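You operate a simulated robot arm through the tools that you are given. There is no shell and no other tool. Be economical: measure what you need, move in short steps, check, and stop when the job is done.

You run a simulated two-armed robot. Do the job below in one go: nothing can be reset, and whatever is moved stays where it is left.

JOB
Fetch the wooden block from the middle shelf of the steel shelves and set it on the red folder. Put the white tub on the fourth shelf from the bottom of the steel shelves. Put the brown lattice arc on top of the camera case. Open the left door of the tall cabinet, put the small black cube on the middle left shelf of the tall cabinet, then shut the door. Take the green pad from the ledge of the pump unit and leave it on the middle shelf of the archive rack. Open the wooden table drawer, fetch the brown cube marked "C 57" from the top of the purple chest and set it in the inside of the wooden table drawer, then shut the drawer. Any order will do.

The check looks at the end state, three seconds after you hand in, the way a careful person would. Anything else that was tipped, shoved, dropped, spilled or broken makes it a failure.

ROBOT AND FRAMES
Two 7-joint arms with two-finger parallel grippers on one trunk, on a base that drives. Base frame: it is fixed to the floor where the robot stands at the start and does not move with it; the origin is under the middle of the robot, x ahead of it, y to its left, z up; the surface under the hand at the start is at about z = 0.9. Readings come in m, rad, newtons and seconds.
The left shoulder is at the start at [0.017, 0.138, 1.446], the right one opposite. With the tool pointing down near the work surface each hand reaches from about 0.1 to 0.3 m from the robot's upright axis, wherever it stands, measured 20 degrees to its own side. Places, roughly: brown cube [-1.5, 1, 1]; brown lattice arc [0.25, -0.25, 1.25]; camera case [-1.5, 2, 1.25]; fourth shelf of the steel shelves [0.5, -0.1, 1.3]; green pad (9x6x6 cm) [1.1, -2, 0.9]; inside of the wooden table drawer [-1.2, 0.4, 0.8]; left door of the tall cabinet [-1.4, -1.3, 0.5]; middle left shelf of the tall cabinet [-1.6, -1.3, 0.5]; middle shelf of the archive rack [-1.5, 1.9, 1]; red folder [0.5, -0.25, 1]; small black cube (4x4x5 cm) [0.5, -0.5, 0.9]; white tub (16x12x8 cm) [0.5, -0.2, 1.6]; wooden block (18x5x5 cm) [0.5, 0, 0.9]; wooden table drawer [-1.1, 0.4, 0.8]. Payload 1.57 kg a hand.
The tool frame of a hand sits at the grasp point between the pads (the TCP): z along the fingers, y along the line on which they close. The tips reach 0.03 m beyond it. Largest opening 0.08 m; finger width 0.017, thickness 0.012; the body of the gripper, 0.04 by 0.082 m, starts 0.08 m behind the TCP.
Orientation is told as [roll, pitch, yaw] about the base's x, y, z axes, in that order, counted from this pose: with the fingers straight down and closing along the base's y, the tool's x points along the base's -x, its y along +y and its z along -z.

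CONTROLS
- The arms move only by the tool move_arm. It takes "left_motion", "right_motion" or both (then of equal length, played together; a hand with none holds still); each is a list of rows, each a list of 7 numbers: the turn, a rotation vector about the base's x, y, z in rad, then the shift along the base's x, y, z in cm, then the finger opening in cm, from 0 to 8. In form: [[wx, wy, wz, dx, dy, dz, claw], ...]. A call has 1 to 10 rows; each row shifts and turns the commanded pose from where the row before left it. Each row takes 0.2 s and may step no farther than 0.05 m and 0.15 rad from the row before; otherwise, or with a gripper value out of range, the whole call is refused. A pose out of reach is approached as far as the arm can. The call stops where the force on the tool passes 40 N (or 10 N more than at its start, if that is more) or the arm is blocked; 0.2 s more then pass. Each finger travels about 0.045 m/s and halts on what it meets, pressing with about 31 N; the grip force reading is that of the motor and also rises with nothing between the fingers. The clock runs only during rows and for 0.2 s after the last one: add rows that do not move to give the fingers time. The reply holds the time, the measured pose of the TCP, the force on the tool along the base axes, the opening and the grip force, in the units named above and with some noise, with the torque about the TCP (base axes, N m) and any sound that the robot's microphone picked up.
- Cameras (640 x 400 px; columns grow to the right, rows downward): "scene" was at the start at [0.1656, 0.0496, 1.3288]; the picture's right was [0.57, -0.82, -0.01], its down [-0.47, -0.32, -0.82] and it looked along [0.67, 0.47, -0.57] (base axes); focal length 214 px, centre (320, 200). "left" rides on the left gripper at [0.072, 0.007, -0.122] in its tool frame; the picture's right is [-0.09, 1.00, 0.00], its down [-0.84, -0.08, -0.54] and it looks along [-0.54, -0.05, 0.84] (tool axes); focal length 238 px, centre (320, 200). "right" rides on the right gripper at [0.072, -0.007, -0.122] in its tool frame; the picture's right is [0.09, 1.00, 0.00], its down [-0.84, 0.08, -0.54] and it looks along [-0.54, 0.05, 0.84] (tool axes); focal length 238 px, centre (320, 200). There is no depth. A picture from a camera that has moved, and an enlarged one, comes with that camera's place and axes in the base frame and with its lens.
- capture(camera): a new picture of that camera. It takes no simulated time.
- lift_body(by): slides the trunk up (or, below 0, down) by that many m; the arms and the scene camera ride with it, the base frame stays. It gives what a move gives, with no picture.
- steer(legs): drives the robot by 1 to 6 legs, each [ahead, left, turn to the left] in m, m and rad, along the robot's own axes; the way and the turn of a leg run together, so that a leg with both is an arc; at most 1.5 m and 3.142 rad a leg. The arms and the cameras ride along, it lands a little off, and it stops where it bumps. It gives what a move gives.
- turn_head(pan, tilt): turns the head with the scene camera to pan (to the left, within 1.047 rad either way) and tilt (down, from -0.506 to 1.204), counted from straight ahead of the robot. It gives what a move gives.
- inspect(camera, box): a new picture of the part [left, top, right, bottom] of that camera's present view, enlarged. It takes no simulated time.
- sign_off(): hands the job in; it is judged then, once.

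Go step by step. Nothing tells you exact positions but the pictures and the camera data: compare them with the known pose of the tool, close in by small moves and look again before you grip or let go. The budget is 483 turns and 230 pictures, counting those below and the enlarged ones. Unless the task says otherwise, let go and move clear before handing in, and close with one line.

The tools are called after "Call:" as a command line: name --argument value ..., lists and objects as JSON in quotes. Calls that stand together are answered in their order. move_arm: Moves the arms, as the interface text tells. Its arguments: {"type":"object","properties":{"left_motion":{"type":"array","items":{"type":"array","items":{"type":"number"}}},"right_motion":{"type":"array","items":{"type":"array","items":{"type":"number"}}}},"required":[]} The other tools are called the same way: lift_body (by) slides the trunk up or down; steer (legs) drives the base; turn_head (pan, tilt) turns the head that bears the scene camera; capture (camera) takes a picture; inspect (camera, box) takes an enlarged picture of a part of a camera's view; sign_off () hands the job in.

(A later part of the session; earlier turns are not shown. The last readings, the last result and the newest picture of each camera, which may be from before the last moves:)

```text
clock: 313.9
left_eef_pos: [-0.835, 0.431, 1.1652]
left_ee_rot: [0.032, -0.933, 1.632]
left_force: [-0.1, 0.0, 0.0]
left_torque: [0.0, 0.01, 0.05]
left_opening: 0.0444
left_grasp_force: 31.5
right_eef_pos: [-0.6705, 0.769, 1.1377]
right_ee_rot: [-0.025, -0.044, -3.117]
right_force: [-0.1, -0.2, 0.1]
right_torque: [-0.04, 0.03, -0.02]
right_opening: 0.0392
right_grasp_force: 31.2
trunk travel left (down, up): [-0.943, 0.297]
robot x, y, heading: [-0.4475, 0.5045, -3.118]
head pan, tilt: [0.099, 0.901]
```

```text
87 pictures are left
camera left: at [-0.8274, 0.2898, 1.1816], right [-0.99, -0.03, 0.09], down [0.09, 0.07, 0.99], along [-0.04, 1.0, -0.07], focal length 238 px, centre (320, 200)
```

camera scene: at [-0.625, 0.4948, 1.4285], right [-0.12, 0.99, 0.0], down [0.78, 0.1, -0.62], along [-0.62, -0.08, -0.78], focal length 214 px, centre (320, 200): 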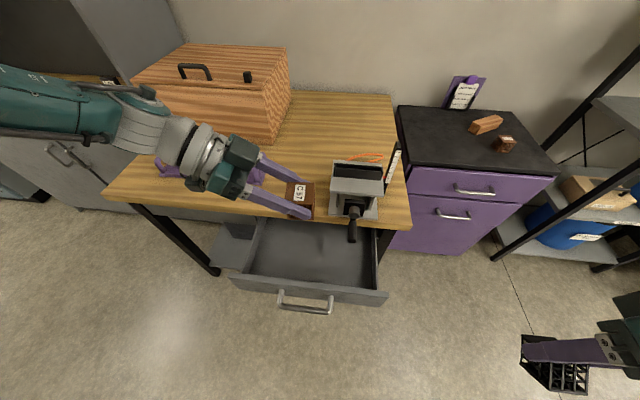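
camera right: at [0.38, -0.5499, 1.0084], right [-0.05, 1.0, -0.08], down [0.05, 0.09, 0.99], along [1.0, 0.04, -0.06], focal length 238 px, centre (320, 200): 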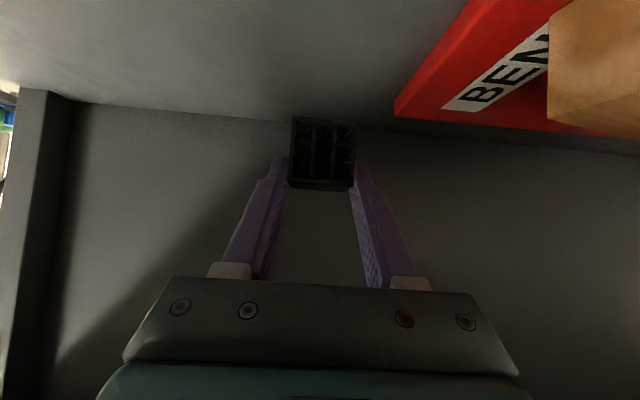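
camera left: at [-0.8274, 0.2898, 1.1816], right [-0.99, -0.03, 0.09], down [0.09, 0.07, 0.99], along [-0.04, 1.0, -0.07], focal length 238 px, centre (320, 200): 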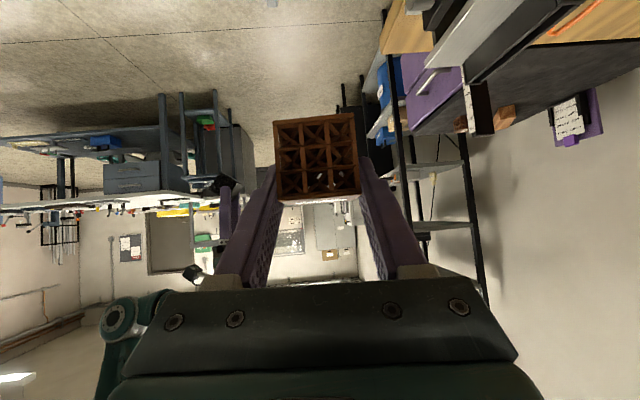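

The drawer interior spans x -0.81…-1.0, y 0.24…0.63. I'll align the hand over it and lower with the trunk in stages.

Call:
steer --legs '[[0.02, -0.01, -0.015]]'

Call:
move_arm --left_motion '[[0, 0, -0.045, -1, 0.5, 0, 2.5], [0, 0, 0, -0.5, 0, 0, 2.5], [0, 0, 0, 0, 0, 0, 2.5]]'

Call:
lift_body --by -0.2

Call:
capture --camera "scene"

```text
clock: 314.7
left_eef_pos: [-0.8562, 0.4456, 1.1646]
left_ee_rot: [0.033, -0.932, 1.619]
left_force: [0.0, -1.5, -0.3]
left_torque: [-0.03, 0.02, 0.01]
left_opening: 0.0446
left_grasp_force: 31.5
right_eef_pos: [-0.6869, 0.7815, 1.137]
right_ee_rot: [-0.021, -0.044, -3.129]
right_force: [-0.4, 0.3, -0.2]
right_torque: [-0.01, -0.01, 0.03]
right_opening: 0.039
right_grasp_force: 30.8
trunk travel left (down, up): [-0.943, 0.297]
robot x, y, heading: [-0.4682, 0.5131, -3.134]
head pan, tilt: [0.099, 0.901]
```

```text
clock: 315.5
left_eef_pos: [-0.8649, 0.45, 1.1685]
left_ee_rot: [0.034, -0.932, 1.573]
left_force: [0.7, 0.3, -0.4]
left_torque: [-0.03, -0.03, 0.0]
left_opening: 0.0445
left_grasp_force: 31.0
left hand out of reach, approached as far as the arm can: row 1, 2
right_eef_pos: [-0.6868, 0.7828, 1.1383]
right_ee_rot: [-0.021, -0.045, -3.129]
right_force: [0.1, 0.1, 0.1]
right_torque: [0.0, -0.01, -0.01]
right_opening: 0.0391
right_grasp_force: 30.9
trunk travel left (down, up): [-0.943, 0.297]
robot x, y, heading: [-0.4688, 0.5182, -3.134]
head pan, tilt: [0.099, 0.901]
```

```text
clock: 317.7
left_eef_pos: [-0.8646, 0.4507, 0.9695]
left_ee_rot: [0.035, -0.931, 1.572]
left_force: [0.0, 0.3, -0.6]
left_torque: [0.01, -0.03, 0.01]
left_opening: 0.0439
left_grasp_force: 31.3
right_eef_pos: [-0.6887, 0.783, 0.9368]
right_ee_rot: [-0.022, -0.045, -3.129]
right_force: [0.2, 0.3, 0.0]
right_torque: [0.01, 0.01, 0.0]
right_opening: 0.0391
right_grasp_force: 30.3
trunk travel left (down, up): [-0.743, 0.497]
robot x, y, heading: [-0.4689, 0.5185, -3.134]
head pan, tilt: [0.099, 0.901]
```

```text
86 pictures are left
camera scene: at [-0.6456, 0.5072, 1.2285], right [-0.11, 0.99, 0.0], down [0.78, 0.08, -0.62], along [-0.62, -0.07, -0.78], focal length 214 px, centre (320, 200)
```

scene: 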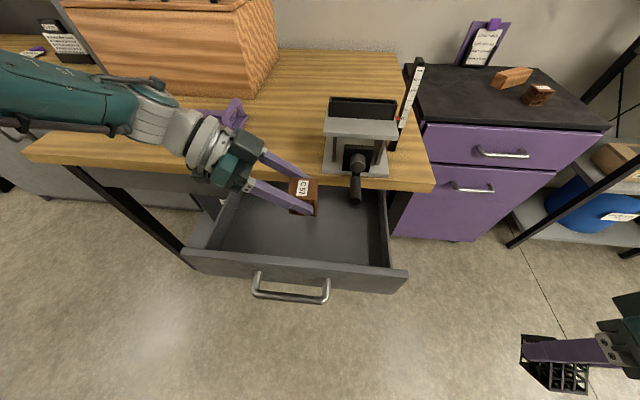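

Good. Lower another 0.1 m and check the forearm against the table edge.

Call:
lift_body --by -0.1

Call:
turn_head --pan 0.6 --tilt 0.8

Call:
capture --camera "scene"

```text
clock: 319.0
left_eef_pos: [-0.8646, 0.4514, 0.8691]
left_ee_rot: [0.034, -0.932, 1.573]
left_force: [-0.6, 0.6, -0.1]
left_torque: [0.0, 0.02, 0.0]
left_opening: 0.0447
left_grasp_force: 31.4
right_eef_pos: [-0.686, 0.7815, 0.8368]
right_ee_rot: [-0.024, -0.043, -3.131]
right_force: [-0.8, -0.3, 0.5]
right_torque: [0.03, 0.0, 0.0]
right_opening: 0.0389
right_grasp_force: 30.6
trunk travel left (down, up): [-0.643, 0.597]
robot x, y, heading: [-0.4698, 0.5165, -3.135]
head pan, tilt: [0.099, 0.901]
```

```text
clock: 320.0
left_eef_pos: [-0.8646, 0.4487, 0.8679]
left_ee_rot: [0.034, -0.932, 1.573]
left_force: [-0.1, -0.5, -0.6]
left_torque: [-0.02, -0.03, 0.01]
left_opening: 0.0444
left_grasp_force: 31.3
right_eef_pos: [-0.6865, 0.7818, 0.8374]
right_ee_rot: [-0.023, -0.044, -3.13]
right_force: [0.6, 0.3, -0.2]
right_torque: [-0.01, -0.01, 0.02]
right_opening: 0.0393
right_grasp_force: 30.7
trunk travel left (down, up): [-0.643, 0.597]
robot x, y, heading: [-0.4702, 0.5151, -3.132]
head pan, tilt: [0.6, 0.799]
```

```text
85 pictures are left
camera scene: at [-0.6368, 0.4692, 1.1364], right [-0.57, 0.82, 0.0], down [0.59, 0.41, -0.7], along [-0.57, -0.4, -0.72], focal length 214 px, centre (320, 200)
```

scene: 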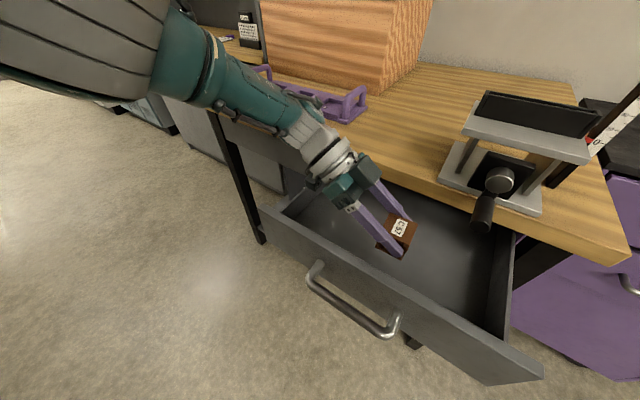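

Clear on all sides. Lower 7 cm more, then creep down with the arm.

Call:
lift_body --by -0.07

Call:
capture --camera "scene"

```text
clock: 321.1
left_eef_pos: [-0.8645, 0.4499, 0.799]
left_ee_rot: [0.032, -0.933, 1.571]
left_force: [0.1, 0.4, -0.6]
left_torque: [0.04, -0.01, 0.01]
left_opening: 0.0441
left_grasp_force: 30.8
right_eef_pos: [-0.6879, 0.7826, 0.7677]
right_ee_rot: [-0.024, -0.043, -3.129]
right_force: [0.4, 0.1, -0.4]
right_torque: [0.0, -0.04, -0.02]
right_opening: 0.0391
right_grasp_force: 31.2
trunk travel left (down, up): [-0.573, 0.667]
robot x, y, heading: [-0.4677, 0.5192, -3.133]
head pan, tilt: [0.6, 0.799]
```

```text
84 pictures are left
camera scene: at [-0.6368, 0.4692, 1.0664], right [-0.57, 0.82, 0.0], down [0.59, 0.41, -0.7], along [-0.57, -0.4, -0.72], focal length 214 px, centre (320, 200)
```

scene: 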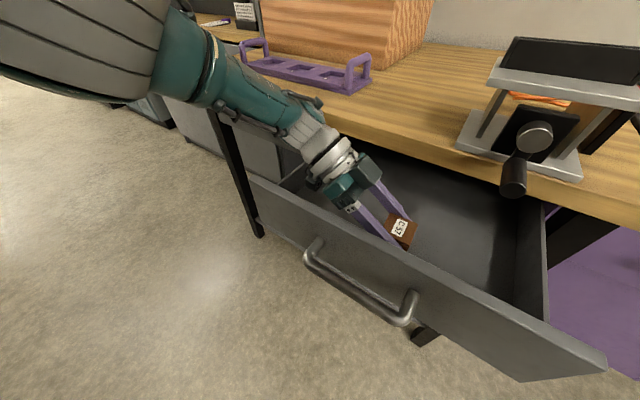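

Call:
lift_body --by -0.02

Call:
lift_body --by -0.01

Call:
inspect --camera "scene" --box '[280, 130, 520, 280]'

```text
clock: 321.7
left_eef_pos: [-0.8678, 0.4509, 0.7827]
left_ee_rot: [0.04, -0.939, 1.569]
left_force: [-1.1, 0.0, 27.1]
left_torque: [0.18, -0.28, 0.2]
left_opening: 0.045
left_grasp_force: 31.0
right_eef_pos: [-0.6901, 0.7812, 0.7479]
right_ee_rot: [-0.024, -0.046, -3.129]
right_force: [-0.2, 0.2, -0.4]
right_torque: [0.0, 0.04, 0.01]
right_opening: 0.0394
right_grasp_force: 31.4
trunk travel left (down, up): [-0.553, 0.687]
robot x, y, heading: [-0.4678, 0.5182, -3.135]
head pan, tilt: [0.6, 0.799]
```

```text
clock: 322.2
left_eef_pos: [-0.8674, 0.4516, 0.7743]
left_ee_rot: [0.035, -0.944, 1.573]
left_force: [-0.7, -3.1, 12.2]
left_torque: [-0.25, -0.26, -0.08]
left_opening: 0.0442
left_grasp_force: 31.3
right_eef_pos: [-0.6869, 0.7811, 0.7387]
right_ee_rot: [-0.023, -0.043, -3.13]
right_force: [0.4, -0.5, -0.3]
right_torque: [-0.03, -0.01, -0.03]
right_opening: 0.0392
right_grasp_force: 31.2
trunk travel left (down, up): [-0.546, 0.694]
robot x, y, heading: [-0.4687, 0.5168, -3.133]
head pan, tilt: [0.6, 0.799]
stopped: the force on the tool passed its limit at 46 N (the readings are from after the stop); the commanded pose is now the measured one
```

```text
2.67 times, centred on (400, 205) of scene
camera zoom: at [-0.6373, 0.4684, 1.0388], right [-0.57, 0.82, 0.0], down [0.59, 0.41, -0.7], along [-0.57, -0.4, -0.72], focal length 572 px, centre (107, 187)
```

zoom: 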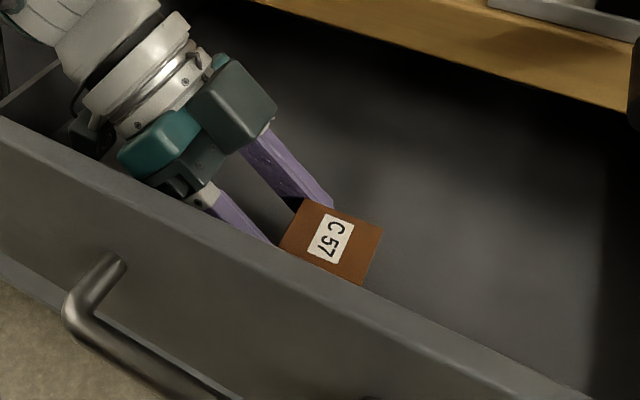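

Cube is on the drawer bottom. Release and rise.

Call:
move_arm --left_motion '[[0, 0, 0, 0, 0, 0, 5], [0, 0, 0, 0, 0, 0, 5.5], [0, 0, 0, 0, 0, 0, 6], [0, 0, 0, 0, 0, 0, 6]]'

Call:
lift_body --by 0.12

Call:
inspect --camera "scene" --box '[280, 130, 520, 280]'

```text
clock: 323.2
left_eef_pos: [-0.8666, 0.4503, 0.774]
left_ee_rot: [0.033, -0.942, 1.572]
left_force: [-1.1, -4.7, 15.9]
left_torque: [0.21, -0.46, 0.05]
left_opening: 0.059
left_grasp_force: 0.0
right_eef_pos: [-0.6866, 0.7794, 0.7399]
right_ee_rot: [-0.021, -0.045, -3.129]
right_force: [0.1, -0.4, -1.0]
right_torque: [-0.04, 0.01, 0.0]
right_opening: 0.0391
right_grasp_force: 30.4
trunk travel left (down, up): [-0.546, 0.694]
robot x, y, heading: [-0.4692, 0.5142, -3.135]
head pan, tilt: [0.6, 0.799]
```

```text
clock: 324.7
left_eef_pos: [-0.8641, 0.4518, 0.8944]
left_ee_rot: [0.032, -0.941, 1.575]
left_force: [0.5, 0.7, -0.1]
left_torque: [-0.01, -0.01, 0.02]
left_opening: 0.06
left_grasp_force: 0.0
right_eef_pos: [-0.6865, 0.782, 0.8598]
right_ee_rot: [-0.024, -0.044, -3.129]
right_force: [-0.6, -0.5, -0.9]
right_torque: [-0.01, -0.01, 0.0]
right_opening: 0.0388
right_grasp_force: 31.0
trunk travel left (down, up): [-0.666, 0.574]
robot x, y, heading: [-0.4695, 0.5202, -3.131]
head pan, tilt: [0.6, 0.799]
```

```text
2.67 times, centred on (400, 205) of scene
camera zoom: at [-0.6367, 0.4692, 1.1591], right [-0.57, 0.82, 0.0], down [0.59, 0.41, -0.7], along [-0.57, -0.4, -0.72], focal length 572 px, centre (107, 187)
```

zoom: 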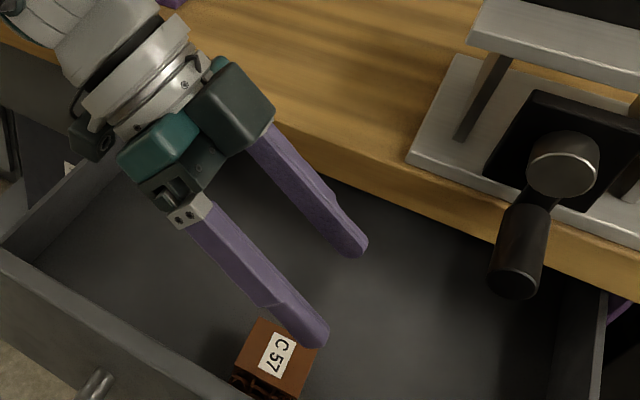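

C 57 sits in the drawer. Now raise, back off, and re-pose the left hand to push the drawer shut by its handle bar.

Call:
lift_body --by 0.15

Call:
steer --legs '[[-0.2, 0, 0]]'

Call:
move_arm --left_motion '[[0, 0, 0.15, 2, 0, 0, 6], [0, 0, 0.15, 2, 0, 0, 6], [0, 0, 0.15, 0, 0, 0, 6], [0, 0, 0.15, 0, -1, 0, 6], [0, 0, 0.15, 0, -1, 0, 6], [0, 0, 0.15, 0, -2, 0, 6], [0, 0, 0.15, 0, -2, 0, 6], [0, 0, 0.15, 0, -2, 0, 6], [0, 0, 0.15, 0, -2, 0, 6], [0, 0, 0.15, 0, -2, 0, 6]]'

Call:
move_arm --left_motion '[[0, 0.12, 0.07, 0, -2, 0, 6], [0, 0.12, 0, 0, -2, 0, 6], [0, 0.12, 0, 0, -2, 0, 6], [0, 0.12, 0, 0, 0, 0, 6], [0, 0.1, 0, 0, 0, 0, 6], [0, 0, 0, 0, 0, 0, 6]]'

```text
clock: 326.4
left_eef_pos: [-0.8649, 0.4512, 1.0443]
left_ee_rot: [0.03, -0.942, 1.575]
left_force: [0.4, -0.2, 0.6]
left_torque: [0.05, 0.01, 0.0]
left_opening: 0.0599
left_grasp_force: 0.0
right_eef_pos: [-0.687, 0.7813, 1.01]
right_ee_rot: [-0.023, -0.045, -3.129]
right_force: [0.4, -0.2, -0.4]
right_torque: [0.02, -0.03, -0.01]
right_opening: 0.0391
right_grasp_force: 30.8
trunk travel left (down, up): [-0.816, 0.424]
robot x, y, heading: [-0.4692, 0.5179, -3.132]
head pan, tilt: [0.6, 0.799]
```

```text
clock: 328.0
left_eef_pos: [-0.6683, 0.4527, 1.0437]
left_ee_rot: [0.031, -0.94, 1.573]
left_force: [-0.7, -0.1, -1.0]
left_torque: [0.0, -0.01, 0.01]
left_opening: 0.0598
left_grasp_force: 0.0
right_eef_pos: [-0.4872, 0.7834, 1.01]
right_ee_rot: [-0.022, -0.043, -3.13]
right_force: [-0.8, 0.5, 0.1]
right_torque: [0.01, 0.03, 0.01]
right_opening: 0.0393
right_grasp_force: 30.8
trunk travel left (down, up): [-0.816, 0.424]
robot x, y, heading: [-0.2698, 0.5157, -3.137]
head pan, tilt: [0.6, 0.799]
```

```text
clock: 330.2
left_eef_pos: [-0.6258, 0.3335, 1.0419]
left_ee_rot: [0.035, -0.941, 3.073]
left_force: [-0.1, -0.4, 0.4]
left_torque: [0.01, 0.01, 0.03]
left_opening: 0.0598
left_grasp_force: 0.0
right_eef_pos: [-0.4886, 0.7832, 1.0108]
right_ee_rot: [-0.023, -0.044, -3.129]
right_force: [0.1, -0.2, -0.5]
right_torque: [0.02, 0.03, 0.01]
right_opening: 0.0393
right_grasp_force: 31.1
trunk travel left (down, up): [-0.816, 0.424]
robot x, y, heading: [-0.2709, 0.5182, -3.135]
head pan, tilt: [0.6, 0.799]
```

```text
clock: 331.6
left_eef_pos: [-0.6275, 0.273, 1.0428]
left_ee_rot: [0.1, -1.522, 3.081]
left_force: [0.0, 0.0, 0.2]
left_torque: [0.0, 0.0, 0.01]
left_opening: 0.0601
left_grasp_force: 0.0
right_eef_pos: [-0.488, 0.7831, 1.0103]
right_ee_rot: [-0.022, -0.042, -3.132]
right_force: [-0.4, -0.2, 0.0]
right_torque: [-0.01, -0.04, 0.01]
right_opening: 0.039
right_grasp_force: 31.4
trunk travel left (down, up): [-0.816, 0.424]
robot x, y, heading: [-0.2731, 0.5173, -3.135]
head pan, tilt: [0.6, 0.799]
```

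Call:
steer --legs '[[0, -0.155, -0.006]]'

Call:
lift_body --by -0.25

Call:
turn_head --pan 0.3 --tilt 0.6

Call:
capture --camera "scene"

Call:
capture --camera "left"

```text
clock: 333.0
left_eef_pos: [-0.6289, 0.4263, 1.0436]
left_ee_rot: [0.105, -1.522, 3.063]
left_force: [0.0, 0.3, -1.0]
left_torque: [0.02, 0.03, 0.01]
left_opening: 0.0597
left_grasp_force: 0.1
right_eef_pos: [-0.4862, 0.937, 1.0099]
right_ee_rot: [-0.022, -0.044, -3.141]
right_force: [-0.2, 0.3, 0.0]
right_torque: [-0.02, 0.02, 0.02]
right_opening: 0.0388
right_grasp_force: 30.9
trunk travel left (down, up): [-0.816, 0.424]
robot x, y, heading: [-0.2721, 0.6678, 3.138]
head pan, tilt: [0.6, 0.799]
```

```text
clock: 335.6
left_eef_pos: [-0.6279, 0.4258, 0.794]
left_ee_rot: [0.103, -1.522, 3.067]
left_force: [0.3, 0.4, 0.4]
left_torque: [0.0, 0.01, 0.01]
left_opening: 0.0601
left_grasp_force: 0.0
right_eef_pos: [-0.4866, 0.9364, 0.76]
right_ee_rot: [-0.022, -0.044, -3.141]
right_force: [0.0, 0.1, -0.1]
right_torque: [-0.01, 0.01, 0.04]
right_opening: 0.0393
right_grasp_force: 31.2
trunk travel left (down, up): [-0.566, 0.674]
robot x, y, heading: [-0.2692, 0.669, 3.141]
head pan, tilt: [0.6, 0.799]
```

```text
clock: 336.4
left_eef_pos: [-0.6305, 0.4277, 0.7938]
left_ee_rot: [0.105, -1.522, 3.064]
left_force: [-0.2, 0.0, -0.2]
left_torque: [0.01, -0.03, -0.02]
left_opening: 0.0599
left_grasp_force: 0.0
right_eef_pos: [-0.486, 0.9365, 0.759]
right_ee_rot: [-0.023, -0.044, -3.141]
right_force: [0.2, 0.0, 0.2]
right_torque: [-0.03, -0.03, 0.01]
right_opening: 0.0391
right_grasp_force: 31.4
trunk travel left (down, up): [-0.566, 0.674]
robot x, y, heading: [-0.2735, 0.6684, 3.139]
head pan, tilt: [0.3, 0.6]
```

```text
81 pictures are left
camera scene: at [-0.4568, 0.6426, 1.076], right [-0.29, 0.96, 0.0], down [0.54, 0.17, -0.82], along [-0.79, -0.24, -0.57], focal length 214 px, centre (320, 200)
```

scene: 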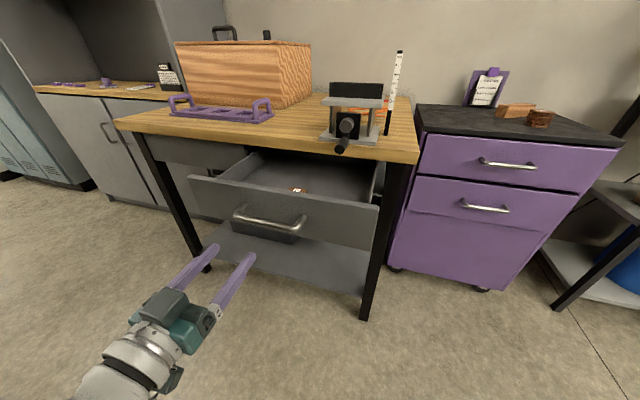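

```text
80 pictures are left
camera left: at [-0.5024, 0.4235, 0.7287], right [0.02, -1.0, 0.1], down [0.5, 0.09, 0.86], along [-0.87, 0.03, 0.5], focal length 238 px, centre (320, 200)
```

left: 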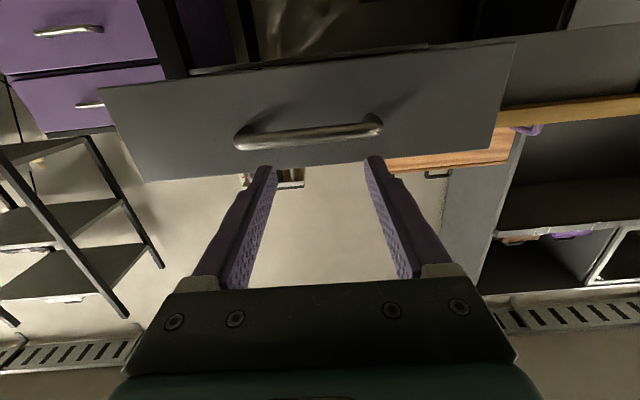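

The fingertips are level with the bar. Push by driving ahead 0.27 m, then check.

Call:
steer --legs '[[0.27, 0, 0]]'

Call:
capture --camera "scene"

```text
clock: 338.3
left_eef_pos: [-0.8988, 0.4278, 0.7934]
left_ee_rot: [0.102, -1.522, 3.066]
left_force: [-0.6, -0.2, 0.0]
left_torque: [0.01, -0.01, 0.0]
left_opening: 0.06
left_grasp_force: 0.1
right_eef_pos: [-0.7556, 0.9373, 0.7593]
right_ee_rot: [-0.022, -0.044, -3.139]
right_force: [0.1, 0.2, 0.0]
right_torque: [0.0, 0.01, 0.0]
right_opening: 0.0392
right_grasp_force: 31.4
trunk travel left (down, up): [-0.566, 0.674]
robot x, y, heading: [-0.5408, 0.6693, 3.137]
head pan, tilt: [0.3, 0.6]
```

```text
79 pictures are left
camera scene: at [-0.7262, 0.6435, 1.0761], right [-0.29, 0.96, 0.0], down [0.54, 0.17, -0.83], along [-0.79, -0.24, -0.56], focal length 214 px, centre (320, 200)
```

scene: 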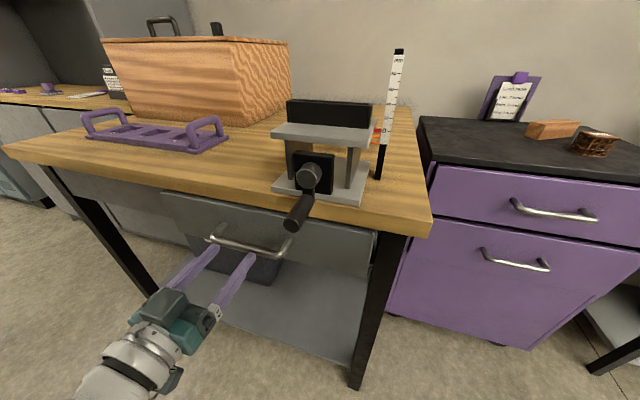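

Nearly closed. Push the rest with the arm so the force limit protects.

Call:
move_arm --left_motion '[[0, 0, 0, -1.2, 0, 0, 6], [0, 0, 0, -1.2, 0, 0, 6], [0, 0, 0, -1, 0, 0, 6], [0, 0, 0, -0.7, 0, 0, 6], [0, 0, 0, 0, 0, 0, 6]]'

Call:
capture --camera "left"

```text
clock: 339.3
left_eef_pos: [-0.9277, 0.4277, 0.7928]
left_ee_rot: [0.055, -1.524, 3.11]
left_force: [24.5, 1.2, 10.7]
left_torque: [0.22, 0.22, -0.92]
left_opening: 0.0604
left_grasp_force: 0.1
right_eef_pos: [-0.7496, 0.9362, 0.7596]
right_ee_rot: [-0.023, -0.039, -3.134]
right_force: [-0.4, -0.3, 0.2]
right_torque: [-0.01, 0.03, 0.02]
right_opening: 0.039
right_grasp_force: 30.5
trunk travel left (down, up): [-0.566, 0.674]
robot x, y, heading: [-0.5425, 0.6717, 3.138]
head pan, tilt: [0.3, 0.6]
stopped in row 4 (left hand): the force on the tool passed its limit at 46 N (the readings are from after the stop); the commanded pose is now the measured one
```

```text
78 pictures are left
camera left: at [-0.8013, 0.4245, 0.7277], right [0.02, -1.0, 0.09], down [0.5, 0.09, 0.86], along [-0.87, 0.03, 0.5], focal length 238 px, centre (320, 200)
```

left: 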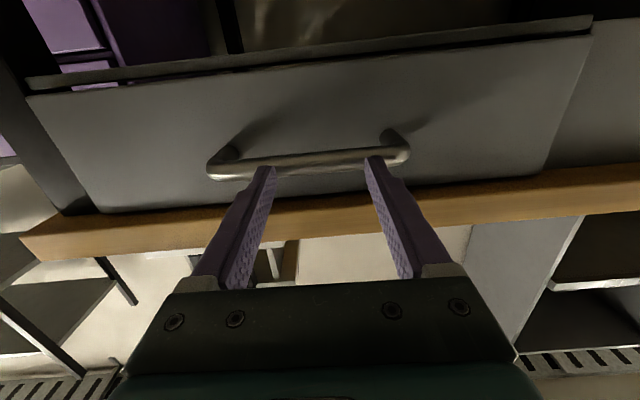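

The drawer is shut. Retreat, raise, and head left to the tall cabinet.

Call:
move_arm --left_motion '[[0, 0, 0, 4, 0, 0, 6], [0, 0, 0, 4, 0, 0, 6], [0, 0, 0, 0, 0, 0, 6]]'

Call:
steer --legs '[[-0.18, 0, 0]]'

Call:
capture --camera "scene"

Call:
lift_body --by 0.25

Call:
steer --legs '[[0, 0.8, 0], [0, 0.6, 0]]'

Call:
turn_head --pan 0.4 --tilt 0.4

Call:
capture --camera "scene"

```text
clock: 340.1
left_eef_pos: [-0.8545, 0.427, 0.796]
left_ee_rot: [0.057, -1.528, 3.109]
left_force: [-0.4, 0.6, 0.7]
left_torque: [0.02, 0.0, 0.0]
left_opening: 0.0602
left_grasp_force: 0.1
right_eef_pos: [-0.7541, 0.938, 0.7598]
right_ee_rot: [-0.022, -0.044, -3.139]
right_force: [-0.4, -0.4, 0.3]
right_torque: [0.02, 0.01, 0.0]
right_opening: 0.0392
right_grasp_force: 30.9
trunk travel left (down, up): [-0.566, 0.674]
robot x, y, heading: [-0.5396, 0.6686, 3.139]
head pan, tilt: [0.3, 0.6]
```

```text
clock: 341.6
left_eef_pos: [-0.677, 0.4282, 0.7961]
left_ee_rot: [0.052, -1.53, 3.113]
left_force: [-0.6, 0.6, -0.2]
left_torque: [-0.01, -0.03, 0.01]
left_opening: 0.06
left_grasp_force: 0.0
right_eef_pos: [-0.577, 0.9372, 0.7598]
right_ee_rot: [-0.021, -0.044, -3.139]
right_force: [0.1, -0.1, 0.2]
right_torque: [0.0, 0.0, 0.0]
right_opening: 0.0389
right_grasp_force: 31.3
trunk travel left (down, up): [-0.566, 0.674]
robot x, y, heading: [-0.3607, 0.6692, 3.14]
head pan, tilt: [0.3, 0.6]
```

```text
77 pictures are left
camera scene: at [-0.5475, 0.6431, 1.076], right [-0.29, 0.96, 0.0], down [0.54, 0.17, -0.82], along [-0.79, -0.24, -0.57], focal length 214 px, centre (320, 200)
```

scene: 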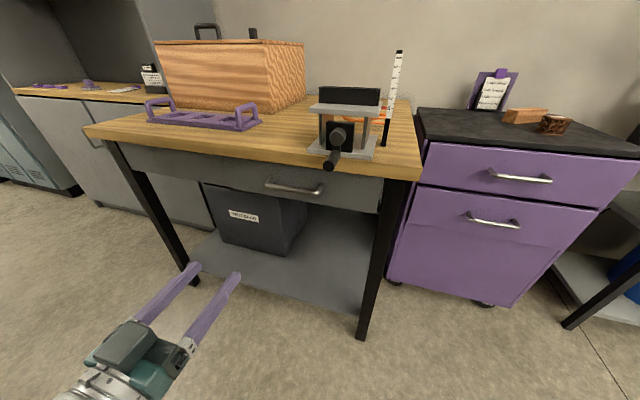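

```text
clock: 344.1
left_eef_pos: [-0.6774, 0.427, 1.0454]
left_ee_rot: [0.054, -1.528, 3.111]
left_force: [-0.2, 0.0, 0.3]
left_torque: [-0.02, 0.02, 0.0]
left_opening: 0.0601
left_grasp_force: 0.1
right_eef_pos: [-0.5771, 0.937, 1.0093]
right_ee_rot: [-0.023, -0.043, -3.14]
right_force: [0.1, -0.7, 0.1]
right_torque: [0.0, -0.02, 0.01]
right_opening: 0.039
right_grasp_force: 31.1
trunk travel left (down, up): [-0.816, 0.424]
robot x, y, heading: [-0.3621, 0.669, 3.141]
head pan, tilt: [0.3, 0.6]
```

```text
clock: 351.3
left_eef_pos: [-0.6794, -0.9537, 1.0456]
left_ee_rot: [0.047, -1.529, 3.122]
left_force: [0.7, -0.4, 0.0]
left_torque: [0.02, 0.02, -0.04]
left_opening: 0.06
left_grasp_force: 0.1
right_eef_pos: [-0.5794, -0.4449, 1.0113]
right_ee_rot: [-0.023, -0.044, -3.135]
right_force: [0.2, -0.3, -0.9]
right_torque: [-0.02, -0.04, -0.02]
right_opening: 0.0391
right_grasp_force: 30.6
trunk travel left (down, up): [-0.816, 0.424]
robot x, y, heading: [-0.3666, -0.7127, 3.146]
head pan, tilt: [0.3, 0.6]
```

```text
clock: 352.1
left_eef_pos: [-0.6803, -0.9533, 1.0465]
left_ee_rot: [0.048, -1.53, 3.117]
left_force: [0.3, 0.5, -0.1]
left_torque: [-0.01, 0.01, -0.01]
left_opening: 0.0602
left_grasp_force: 0.1
right_eef_pos: [-0.5805, -0.4443, 1.01]
right_ee_rot: [-0.02, -0.044, -3.135]
right_force: [-0.2, -0.7, -1.2]
right_torque: [0.02, 0.02, -0.01]
right_opening: 0.0388
right_grasp_force: 31.1
trunk travel left (down, up): [-0.816, 0.424]
robot x, y, heading: [-0.3641, -0.7063, 3.144]
head pan, tilt: [0.4, 0.4]
```

```text
76 pictures are left
camera scene: at [-0.5512, -0.748, 1.3442], right [-0.39, 0.92, 0.0], down [0.36, 0.15, -0.92], along [-0.85, -0.36, -0.39], focal length 214 px, centre (320, 200)
```

scene: 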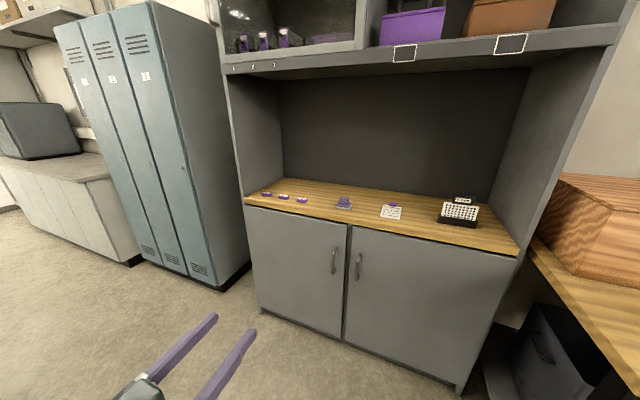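

The drawer is closed. Ahead is the tall cabinet: left door with a vertical handle near (-1.35, -1.03, 0.65), hinged on the left. Lower the trunk and approach with the left hand.

Call:
lift_body --by -0.39

Call:
steer --legs '[[0.35, 0.07, 0]]'

Call:
turn_head --pan 0.3 --tilt 0.4

Call:
capture --camera "scene"

Call:
capture --camera "left"

```text
clock: 355.8
left_eef_pos: [-0.68, -0.9556, 0.6562]
left_ee_rot: [0.047, -1.529, 3.118]
left_force: [0.1, 0.2, 0.7]
left_torque: [0.0, 0.03, 0.01]
left_opening: 0.0603
left_grasp_force: 0.1
right_eef_pos: [-0.5802, -0.4451, 0.6191]
right_ee_rot: [-0.022, -0.044, -3.137]
right_force: [0.2, -0.6, -1.4]
right_torque: [0.04, 0.04, 0.0]
right_opening: 0.039
right_grasp_force: 30.8
trunk travel left (down, up): [-0.426, 0.814]
robot x, y, heading: [-0.366, -0.7082, 3.142]
head pan, tilt: [0.4, 0.4]
```

```text
clock: 358.1
left_eef_pos: [-1.0327, -1.0211, 0.6558]
left_ee_rot: [0.045, -1.529, 3.114]
left_force: [-0.5, 0.1, 0.2]
left_torque: [-0.02, -0.02, -0.01]
left_opening: 0.06
left_grasp_force: 0.1
right_eef_pos: [-0.9292, -0.512, 0.6199]
right_ee_rot: [-0.023, -0.043, 3.138]
right_force: [-0.2, -0.4, 0.5]
right_torque: [-0.01, 0.01, 0.04]
right_opening: 0.0391
right_grasp_force: 31.3
trunk travel left (down, up): [-0.426, 0.814]
robot x, y, heading: [-0.7145, -0.7793, 3.138]
head pan, tilt: [0.4, 0.4]
```

```text
clock: 358.8
left_eef_pos: [-1.0299, -1.021, 0.656]
left_ee_rot: [0.046, -1.529, 3.114]
left_force: [-1.0, -0.6, -0.5]
left_torque: [0.0, 0.0, 0.03]
left_opening: 0.0598
left_grasp_force: 0.0
right_eef_pos: [-0.9275, -0.5119, 0.6196]
right_ee_rot: [-0.023, -0.043, 3.141]
right_force: [0.8, -1.1, -0.9]
right_torque: [0.01, 0.0, 0.01]
right_opening: 0.039
right_grasp_force: 30.8
trunk travel left (down, up): [-0.426, 0.814]
robot x, y, heading: [-0.7143, -0.7821, 3.135]
head pan, tilt: [0.3, 0.4]
```

```text
75 pictures are left
camera scene: at [-0.9042, -0.807, 0.9542], right [-0.29, 0.96, 0.0], down [0.37, 0.11, -0.92], along [-0.88, -0.27, -0.39], focal length 214 px, centre (320, 200)
```

scene: 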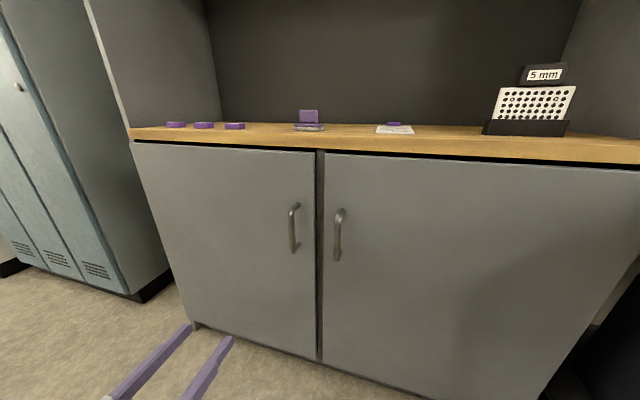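

```text
74 pictures are left
camera left: at [-0.9043, -1.0256, 0.59], right [0.01, -1.0, 0.09], down [0.5, 0.09, 0.86], along [-0.86, 0.03, 0.5], focal length 238 px, centre (320, 200)
```

left: 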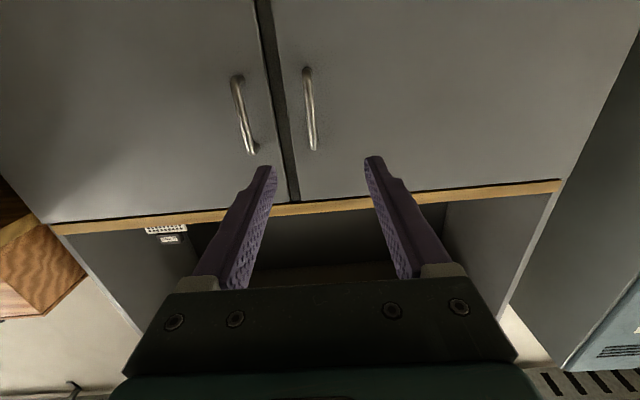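

Handle at (-1.341, -1.008, 0.665). Drive ahead 0.25 m with a small lateral correction.

Call:
steer --legs '[[0.25, -0.012, 0]]'

Call:
capture --camera "left"

```text
clock: 360.6
left_eef_pos: [-1.2803, -1.007, 0.6558]
left_ee_rot: [0.044, -1.527, 3.117]
left_force: [0.7, 0.2, 0.2]
left_torque: [0.0, -0.01, -0.04]
left_opening: 0.0601
left_grasp_force: 0.1
right_eef_pos: [-1.1772, -0.4976, 0.6198]
right_ee_rot: [-0.023, -0.043, 3.139]
right_force: [0.4, 0.5, -0.3]
right_torque: [-0.02, -0.03, 0.0]
right_opening: 0.0387
right_grasp_force: 31.2
trunk travel left (down, up): [-0.426, 0.814]
robot x, y, heading: [-0.9647, -0.7647, 3.132]
head pan, tilt: [0.3, 0.4]
```

```text
73 pictures are left
camera left: at [-1.1533, -1.0118, 0.5899], right [0.02, -1.0, 0.09], down [0.5, 0.09, 0.86], along [-0.86, 0.03, 0.5], focal length 238 px, centre (320, 200)
```

left: 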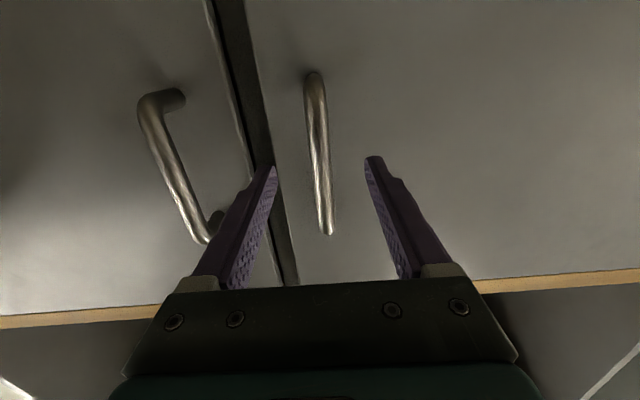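

The bar is centred. Before the last 5 cm I check the right elbow against the table.

Call:
turn_head --pan -1.0 --tilt 0.5

Call:
capture --camera "scene"

```text
clock: 362.1
left_eef_pos: [-1.2797, -1.0063, 0.6562]
left_ee_rot: [0.044, -1.528, 3.117]
left_force: [-0.2, -0.1, 0.5]
left_torque: [-0.02, -0.01, -0.01]
left_opening: 0.0599
left_grasp_force: 0.1
right_eef_pos: [-1.1762, -0.498, 0.6194]
right_ee_rot: [-0.022, -0.044, 3.14]
right_force: [-0.4, 0.0, -0.4]
right_torque: [0.03, 0.01, 0.02]
right_opening: 0.0396
right_grasp_force: 31.3
trunk travel left (down, up): [-0.426, 0.814]
robot x, y, heading: [-0.9611, -0.764, 3.133]
head pan, tilt: [-1.0, 0.499]
```

```text
72 pictures are left
camera scene: at [-1.1132, -0.6895, 0.9451], right [0.84, 0.53, 0.0], down [0.26, -0.4, -0.88], along [-0.47, 0.74, -0.48], focal length 214 px, centre (320, 200)
```

scene: 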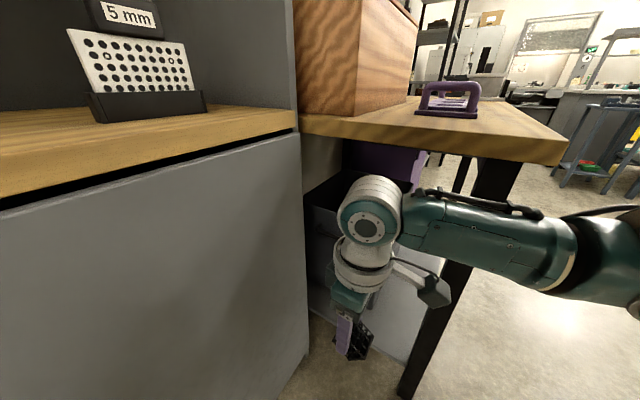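

The right elbow is near the table corner, so I'll extend the left arm rather than drive. Then grip the handle.

Call:
move_arm --left_motion '[[0, 0, 0, -2, 0, 0.4, 6], [0, 0, 0, -2, 0, 0.3, 6], [0, 0, 0, -1.3, 0, 0, 6], [0, 0, 0, 0, 0, 0, 4], [0, 0, 0, 0, 0, 0, 3], [0, 0, 0, 0, 0, 0, 2], [0, 0, 0, 0, 0, 0, 1], [0, 0, 0, 0, 0, 0, 0], [0, 0, 0, 0, 0, 0, 0]]'

Call:
capture --camera "left"

```text
clock: 364.1
left_eef_pos: [-1.3318, -1.0084, 0.6629]
left_ee_rot: [0.059, -1.528, 3.101]
left_force: [-0.5, -3.0, -1.4]
left_torque: [0.16, 0.02, 0.03]
left_opening: 0.0157
left_grasp_force: 31.0
right_eef_pos: [-1.1768, -0.4997, 0.62]
right_ee_rot: [-0.023, -0.045, 3.14]
right_force: [0.2, -0.1, -0.4]
right_torque: [-0.03, 0.03, -0.01]
right_opening: 0.0391
right_grasp_force: 30.9
trunk travel left (down, up): [-0.426, 0.814]
robot x, y, heading: [-0.962, -0.7691, 3.135]
head pan, tilt: [-1.0, 0.499]
```

```text
71 pictures are left
camera left: at [-1.206, -1.0132, 0.5967], right [0.02, -1.0, 0.09], down [0.5, 0.09, 0.86], along [-0.86, 0.03, 0.5], focal length 238 px, centre (320, 200)
```

left: 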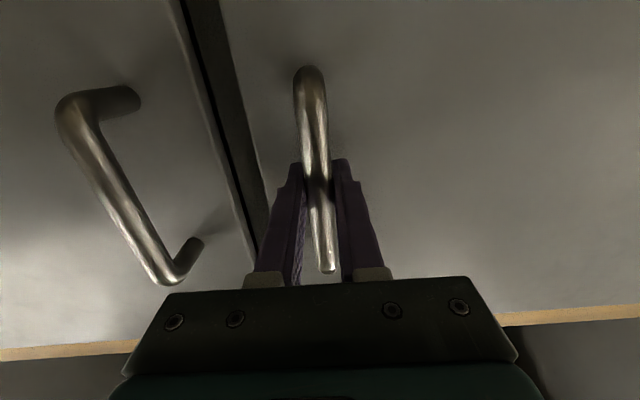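

Handle gripped. Pull along the door's arc with the base.

Call:
steer --legs '[[-0.118, 0.0125, 0], [-0.114, 0.037, 0]]'

Call:
turn_head --pan 0.5 --tilt 0.5

Call:
capture --camera "scene"

```text
clock: 365.7
left_eef_pos: [-1.203, -1.0369, 0.6634]
left_ee_rot: [0.153, -1.521, 3.026]
left_force: [-3.1, -10.2, 5.3]
left_torque: [0.27, 0.18, 0.11]
left_opening: 0.0159
left_grasp_force: 31.3
right_eef_pos: [-1.0481, -0.5184, 0.6195]
right_ee_rot: [-0.021, -0.046, -3.143]
right_force: [0.2, -0.7, -0.4]
right_torque: [0.03, -0.02, 0.01]
right_opening: 0.039
right_grasp_force: 31.1
trunk travel left (down, up): [-0.426, 0.814]
robot x, y, heading: [-0.8345, -0.7825, 3.137]
head pan, tilt: [-1.0, 0.499]
stopped in leg 2: the force on the tool passed its limit at 41 N (the readings are from after the stop); the commanded pose is now the measured one
```

```text
clock: 367.3
left_eef_pos: [-1.2062, -1.0362, 0.6631]
left_ee_rot: [0.171, -1.522, 3.003]
left_force: [-4.4, -14.2, 11.5]
left_torque: [0.25, 0.17, 0.02]
left_opening: 0.0159
left_grasp_force: 31.8
right_eef_pos: [-1.0504, -0.5197, 0.6189]
right_ee_rot: [-0.019, -0.049, 3.143]
right_force: [0.0, -0.5, 0.3]
right_torque: [-0.01, 0.01, -0.04]
right_opening: 0.0392
right_grasp_force: 30.6
trunk travel left (down, up): [-0.426, 0.814]
robot x, y, heading: [-0.832, -0.7846, 3.137]
head pan, tilt: [0.499, 0.499]
```

```text
70 pictures are left
camera scene: at [-1.0168, -0.8309, 0.9457], right [-0.47, 0.88, 0.0], down [0.42, 0.22, -0.88], along [-0.77, -0.42, -0.48], focal length 214 px, centre (320, 200)
```

scene: 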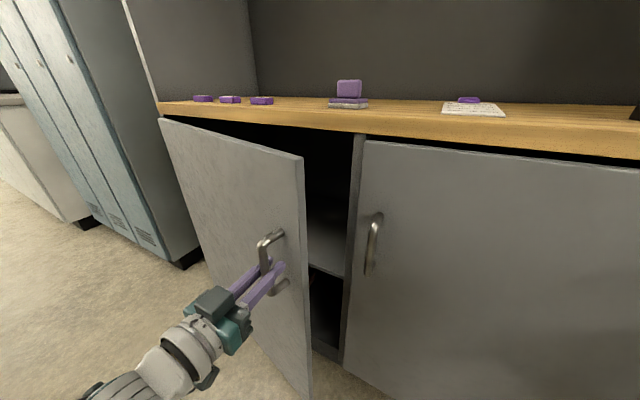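

The door is opening (about 13°). Re-grip to relax, then continue along the arc.

Call:
move_arm --left_motion '[[0, 0, 0, 0, 0, 0, 2.5], [0, 0, 0, 0, 0, 0, 2.5], [0, 0, 0, 0, 0, 0, 0], [0, 0, 0, 0, 0, 0, 0], [0, 0, 0, 0, 0, 0, 0]]'

Call:
steer --legs '[[-0.06, 0.02, 0], [-0.06, 0.026, 0]]'

```text
clock: 368.5
left_eef_pos: [-1.2023, -1.0348, 0.6611]
left_ee_rot: [0.129, -1.516, 3.046]
left_force: [-5.1, -13.7, -9.6]
left_torque: [0.2, 0.03, 0.05]
left_opening: 0.0159
left_grasp_force: 31.6
right_eef_pos: [-1.0477, -0.5186, 0.619]
right_ee_rot: [-0.021, -0.045, 3.141]
right_force: [0.1, -0.7, 0.4]
right_torque: [-0.03, -0.01, 0.01]
right_opening: 0.0389
right_grasp_force: 30.9
trunk travel left (down, up): [-0.426, 0.814]
robot x, y, heading: [-0.8317, -0.7845, 3.136]
head pan, tilt: [0.499, 0.499]
```

```text
clock: 370.4
left_eef_pos: [-1.084, -1.0898, 0.6627]
left_ee_rot: [0.192, -1.518, 3.002]
left_force: [-8.0, -12.7, 0.2]
left_torque: [0.18, -0.11, 0.18]
left_opening: 0.0159
left_grasp_force: 31.8
right_eef_pos: [-0.928, -0.5679, 0.6204]
right_ee_rot: [-0.02, -0.045, -3.139]
right_force: [0.8, 0.5, -0.3]
right_torque: [0.03, 0.02, 0.0]
right_opening: 0.0393
right_grasp_force: 31.4
trunk travel left (down, up): [-0.426, 0.814]
robot x, y, heading: [-0.7097, -0.8308, 3.134]
head pan, tilt: [0.499, 0.499]
stopped in leg 2: the force on the tool passed its limit at 41 N (the readings are from after the stop); the commanded pose is now the measured one
```

About 33° open. Continue with more lateral motion.

Call:
move_arm --left_motion '[[0, 0, 0, 0, 0, 0, 2.5], [0, 0, 0, 0, 0, 0, 2.5], [0, 0, 0, 0, 0, 0, 0], [0, 0, 0, 0, 0, 0, 0], [0, 0, 0, 0, 0, 0, 0]]'

Call:
steer --legs '[[-0.05, 0.04, 0], [-0.045, 0.045, 0]]'

Call:
capture --camera "scene"

```text
clock: 371.6
left_eef_pos: [-1.0808, -1.0867, 0.6609]
left_ee_rot: [0.145, -1.514, 3.04]
left_force: [-4.8, -7.3, -4.0]
left_torque: [0.16, -0.06, 0.12]
left_opening: 0.0158
left_grasp_force: 31.2
right_eef_pos: [-0.9266, -0.5653, 0.6206]
right_ee_rot: [-0.022, -0.045, -3.14]
right_force: [-0.7, 0.1, -0.4]
right_torque: [-0.03, -0.01, -0.01]
right_opening: 0.0394
right_grasp_force: 30.8
trunk travel left (down, up): [-0.426, 0.814]
robot x, y, heading: [-0.7104, -0.8307, 3.136]
head pan, tilt: [0.499, 0.499]
```

```text
clock: 373.2
left_eef_pos: [-0.9821, -1.1663, 0.6597]
left_ee_rot: [0.069, -1.518, 3.116]
left_force: [14.8, 14.5, 15.6]
left_torque: [-0.12, 0.51, -0.3]
left_opening: 0.0156
left_grasp_force: 31.7
right_eef_pos: [-0.8263, -0.6449, 0.6201]
right_ee_rot: [-0.026, -0.042, -3.138]
right_force: [0.4, 0.2, 0.6]
right_torque: [0.04, -0.02, -0.03]
right_opening: 0.0388
right_grasp_force: 30.9
trunk travel left (down, up): [-0.426, 0.814]
robot x, y, heading: [-0.6151, -0.9191, 3.137]
head pan, tilt: [0.499, 0.499]
```

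```text
69 pictures are left
camera scene: at [-0.7948, -0.9581, 0.9446], right [-0.47, 0.88, 0.0], down [0.42, 0.23, -0.88], along [-0.77, -0.42, -0.48], focal length 214 px, centre (320, 200)
```

scene: 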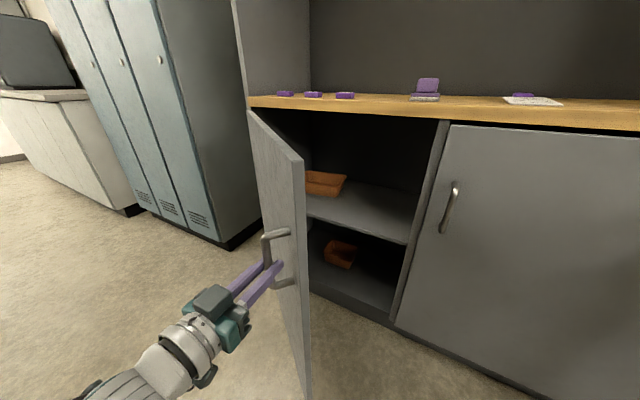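

The door is at ~46°; I see the middle shelf with a brown tray and the bottom compartment. Continue to ~75°.

Call:
steer --legs '[[-0.04, 0.05, 0], [-0.035, 0.054, 0]]'

Call:
steer --legs '[[-0.04, 0.085, 0]]'

Call:
capture --camera "scene"

```text
clock: 374.8
left_eef_pos: [-0.9045, -1.2715, 0.6571]
left_ee_rot: [0.051, -1.512, 3.136]
left_force: [19.4, 11.4, 0.3]
left_torque: [-0.16, 0.56, -0.2]
left_opening: 0.0158
left_grasp_force: 31.8
right_eef_pos: [-0.7518, -0.7518, 0.62]
right_ee_rot: [-0.026, -0.04, -3.139]
right_force: [0.3, 0.5, 0.1]
right_torque: [0.02, 0.01, -0.02]
right_opening: 0.0387
right_grasp_force: 31.3
trunk travel left (down, up): [-0.426, 0.814]
robot x, y, heading: [-0.5426, -1.0236, 3.139]
head pan, tilt: [0.499, 0.499]
```

```text
clock: 375.9
left_eef_pos: [-0.8663, -1.3557, 0.6572]
left_ee_rot: [0.05, -1.51, 3.135]
left_force: [17.7, 5.8, -3.6]
left_torque: [-0.2, 0.58, -0.16]
left_opening: 0.0159
left_grasp_force: 31.3
right_eef_pos: [-0.7121, -0.837, 0.6203]
right_ee_rot: [-0.027, -0.04, -3.141]
right_force: [0.0, -0.5, -0.1]
right_torque: [0.01, -0.01, 0.01]
right_opening: 0.0392
right_grasp_force: 30.7
trunk travel left (down, up): [-0.426, 0.814]
robot x, y, heading: [-0.5005, -1.1051, 3.139]
head pan, tilt: [0.499, 0.499]
```

```text
68 pictures are left
camera scene: at [-0.6795, -1.1492, 0.9441], right [-0.47, 0.88, 0.0], down [0.43, 0.23, -0.88], along [-0.77, -0.42, -0.48], focal length 214 px, centre (320, 200)
```

scene: 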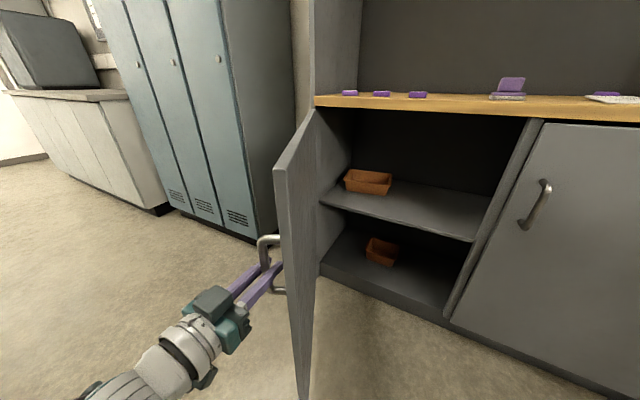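

Nearly there; open to about 90°.

Call:
steer --legs '[[-0.022, 0.07, 0], [-0.008, 0.065, 0]]'

Call:
steer --legs '[[0.0, 0.07, 0]]'

Call:
capture --camera "scene"

```text
clock: 377.5
left_eef_pos: [-0.8355, -1.4902, 0.657]
left_ee_rot: [0.058, -1.509, 3.125]
left_force: [17.1, 1.6, -5.5]
left_torque: [-0.24, 0.52, -0.11]
left_opening: 0.016
left_grasp_force: 31.3
right_eef_pos: [-0.681, -0.9696, 0.6188]
right_ee_rot: [-0.027, -0.04, -3.141]
right_force: [0.3, 0.2, -0.2]
right_torque: [0.0, 0.03, 0.0]
right_opening: 0.039
right_grasp_force: 31.4
trunk travel left (down, up): [-0.426, 0.814]
robot x, y, heading: [-0.4723, -1.2389, 3.137]
head pan, tilt: [0.499, 0.499]
```

```text
clock: 378.5
left_eef_pos: [-0.8345, -1.5582, 0.6562]
left_ee_rot: [0.064, -1.506, 3.118]
left_force: [23.6, 0.3, 2.3]
left_torque: [-0.34, 0.55, -0.03]
left_opening: 0.0159
left_grasp_force: 31.7
right_eef_pos: [-0.6813, -1.039, 0.6186]
right_ee_rot: [-0.025, -0.04, 3.141]
right_force: [0.0, -0.1, -0.5]
right_torque: [0.0, 0.01, -0.03]
right_opening: 0.0388
right_grasp_force: 30.9
trunk travel left (down, up): [-0.426, 0.814]
robot x, y, heading: [-0.4725, -1.3114, 3.141]
head pan, tilt: [0.499, 0.499]
```

```text
67 pictures are left
camera scene: at [-0.6491, -1.3516, 0.944], right [-0.47, 0.88, 0.0], down [0.43, 0.23, -0.88], along [-0.77, -0.42, -0.48], focal length 214 px, centre (320, 200)
```

scene: 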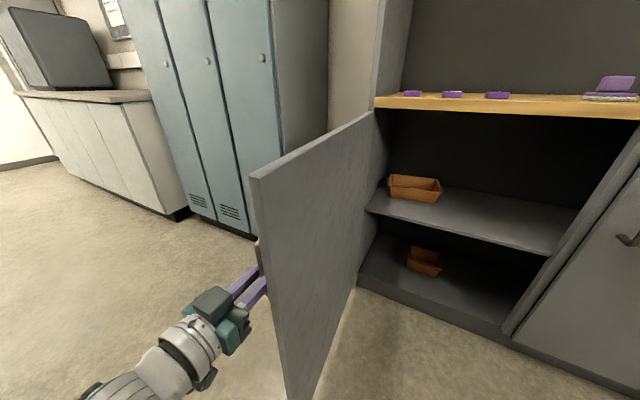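

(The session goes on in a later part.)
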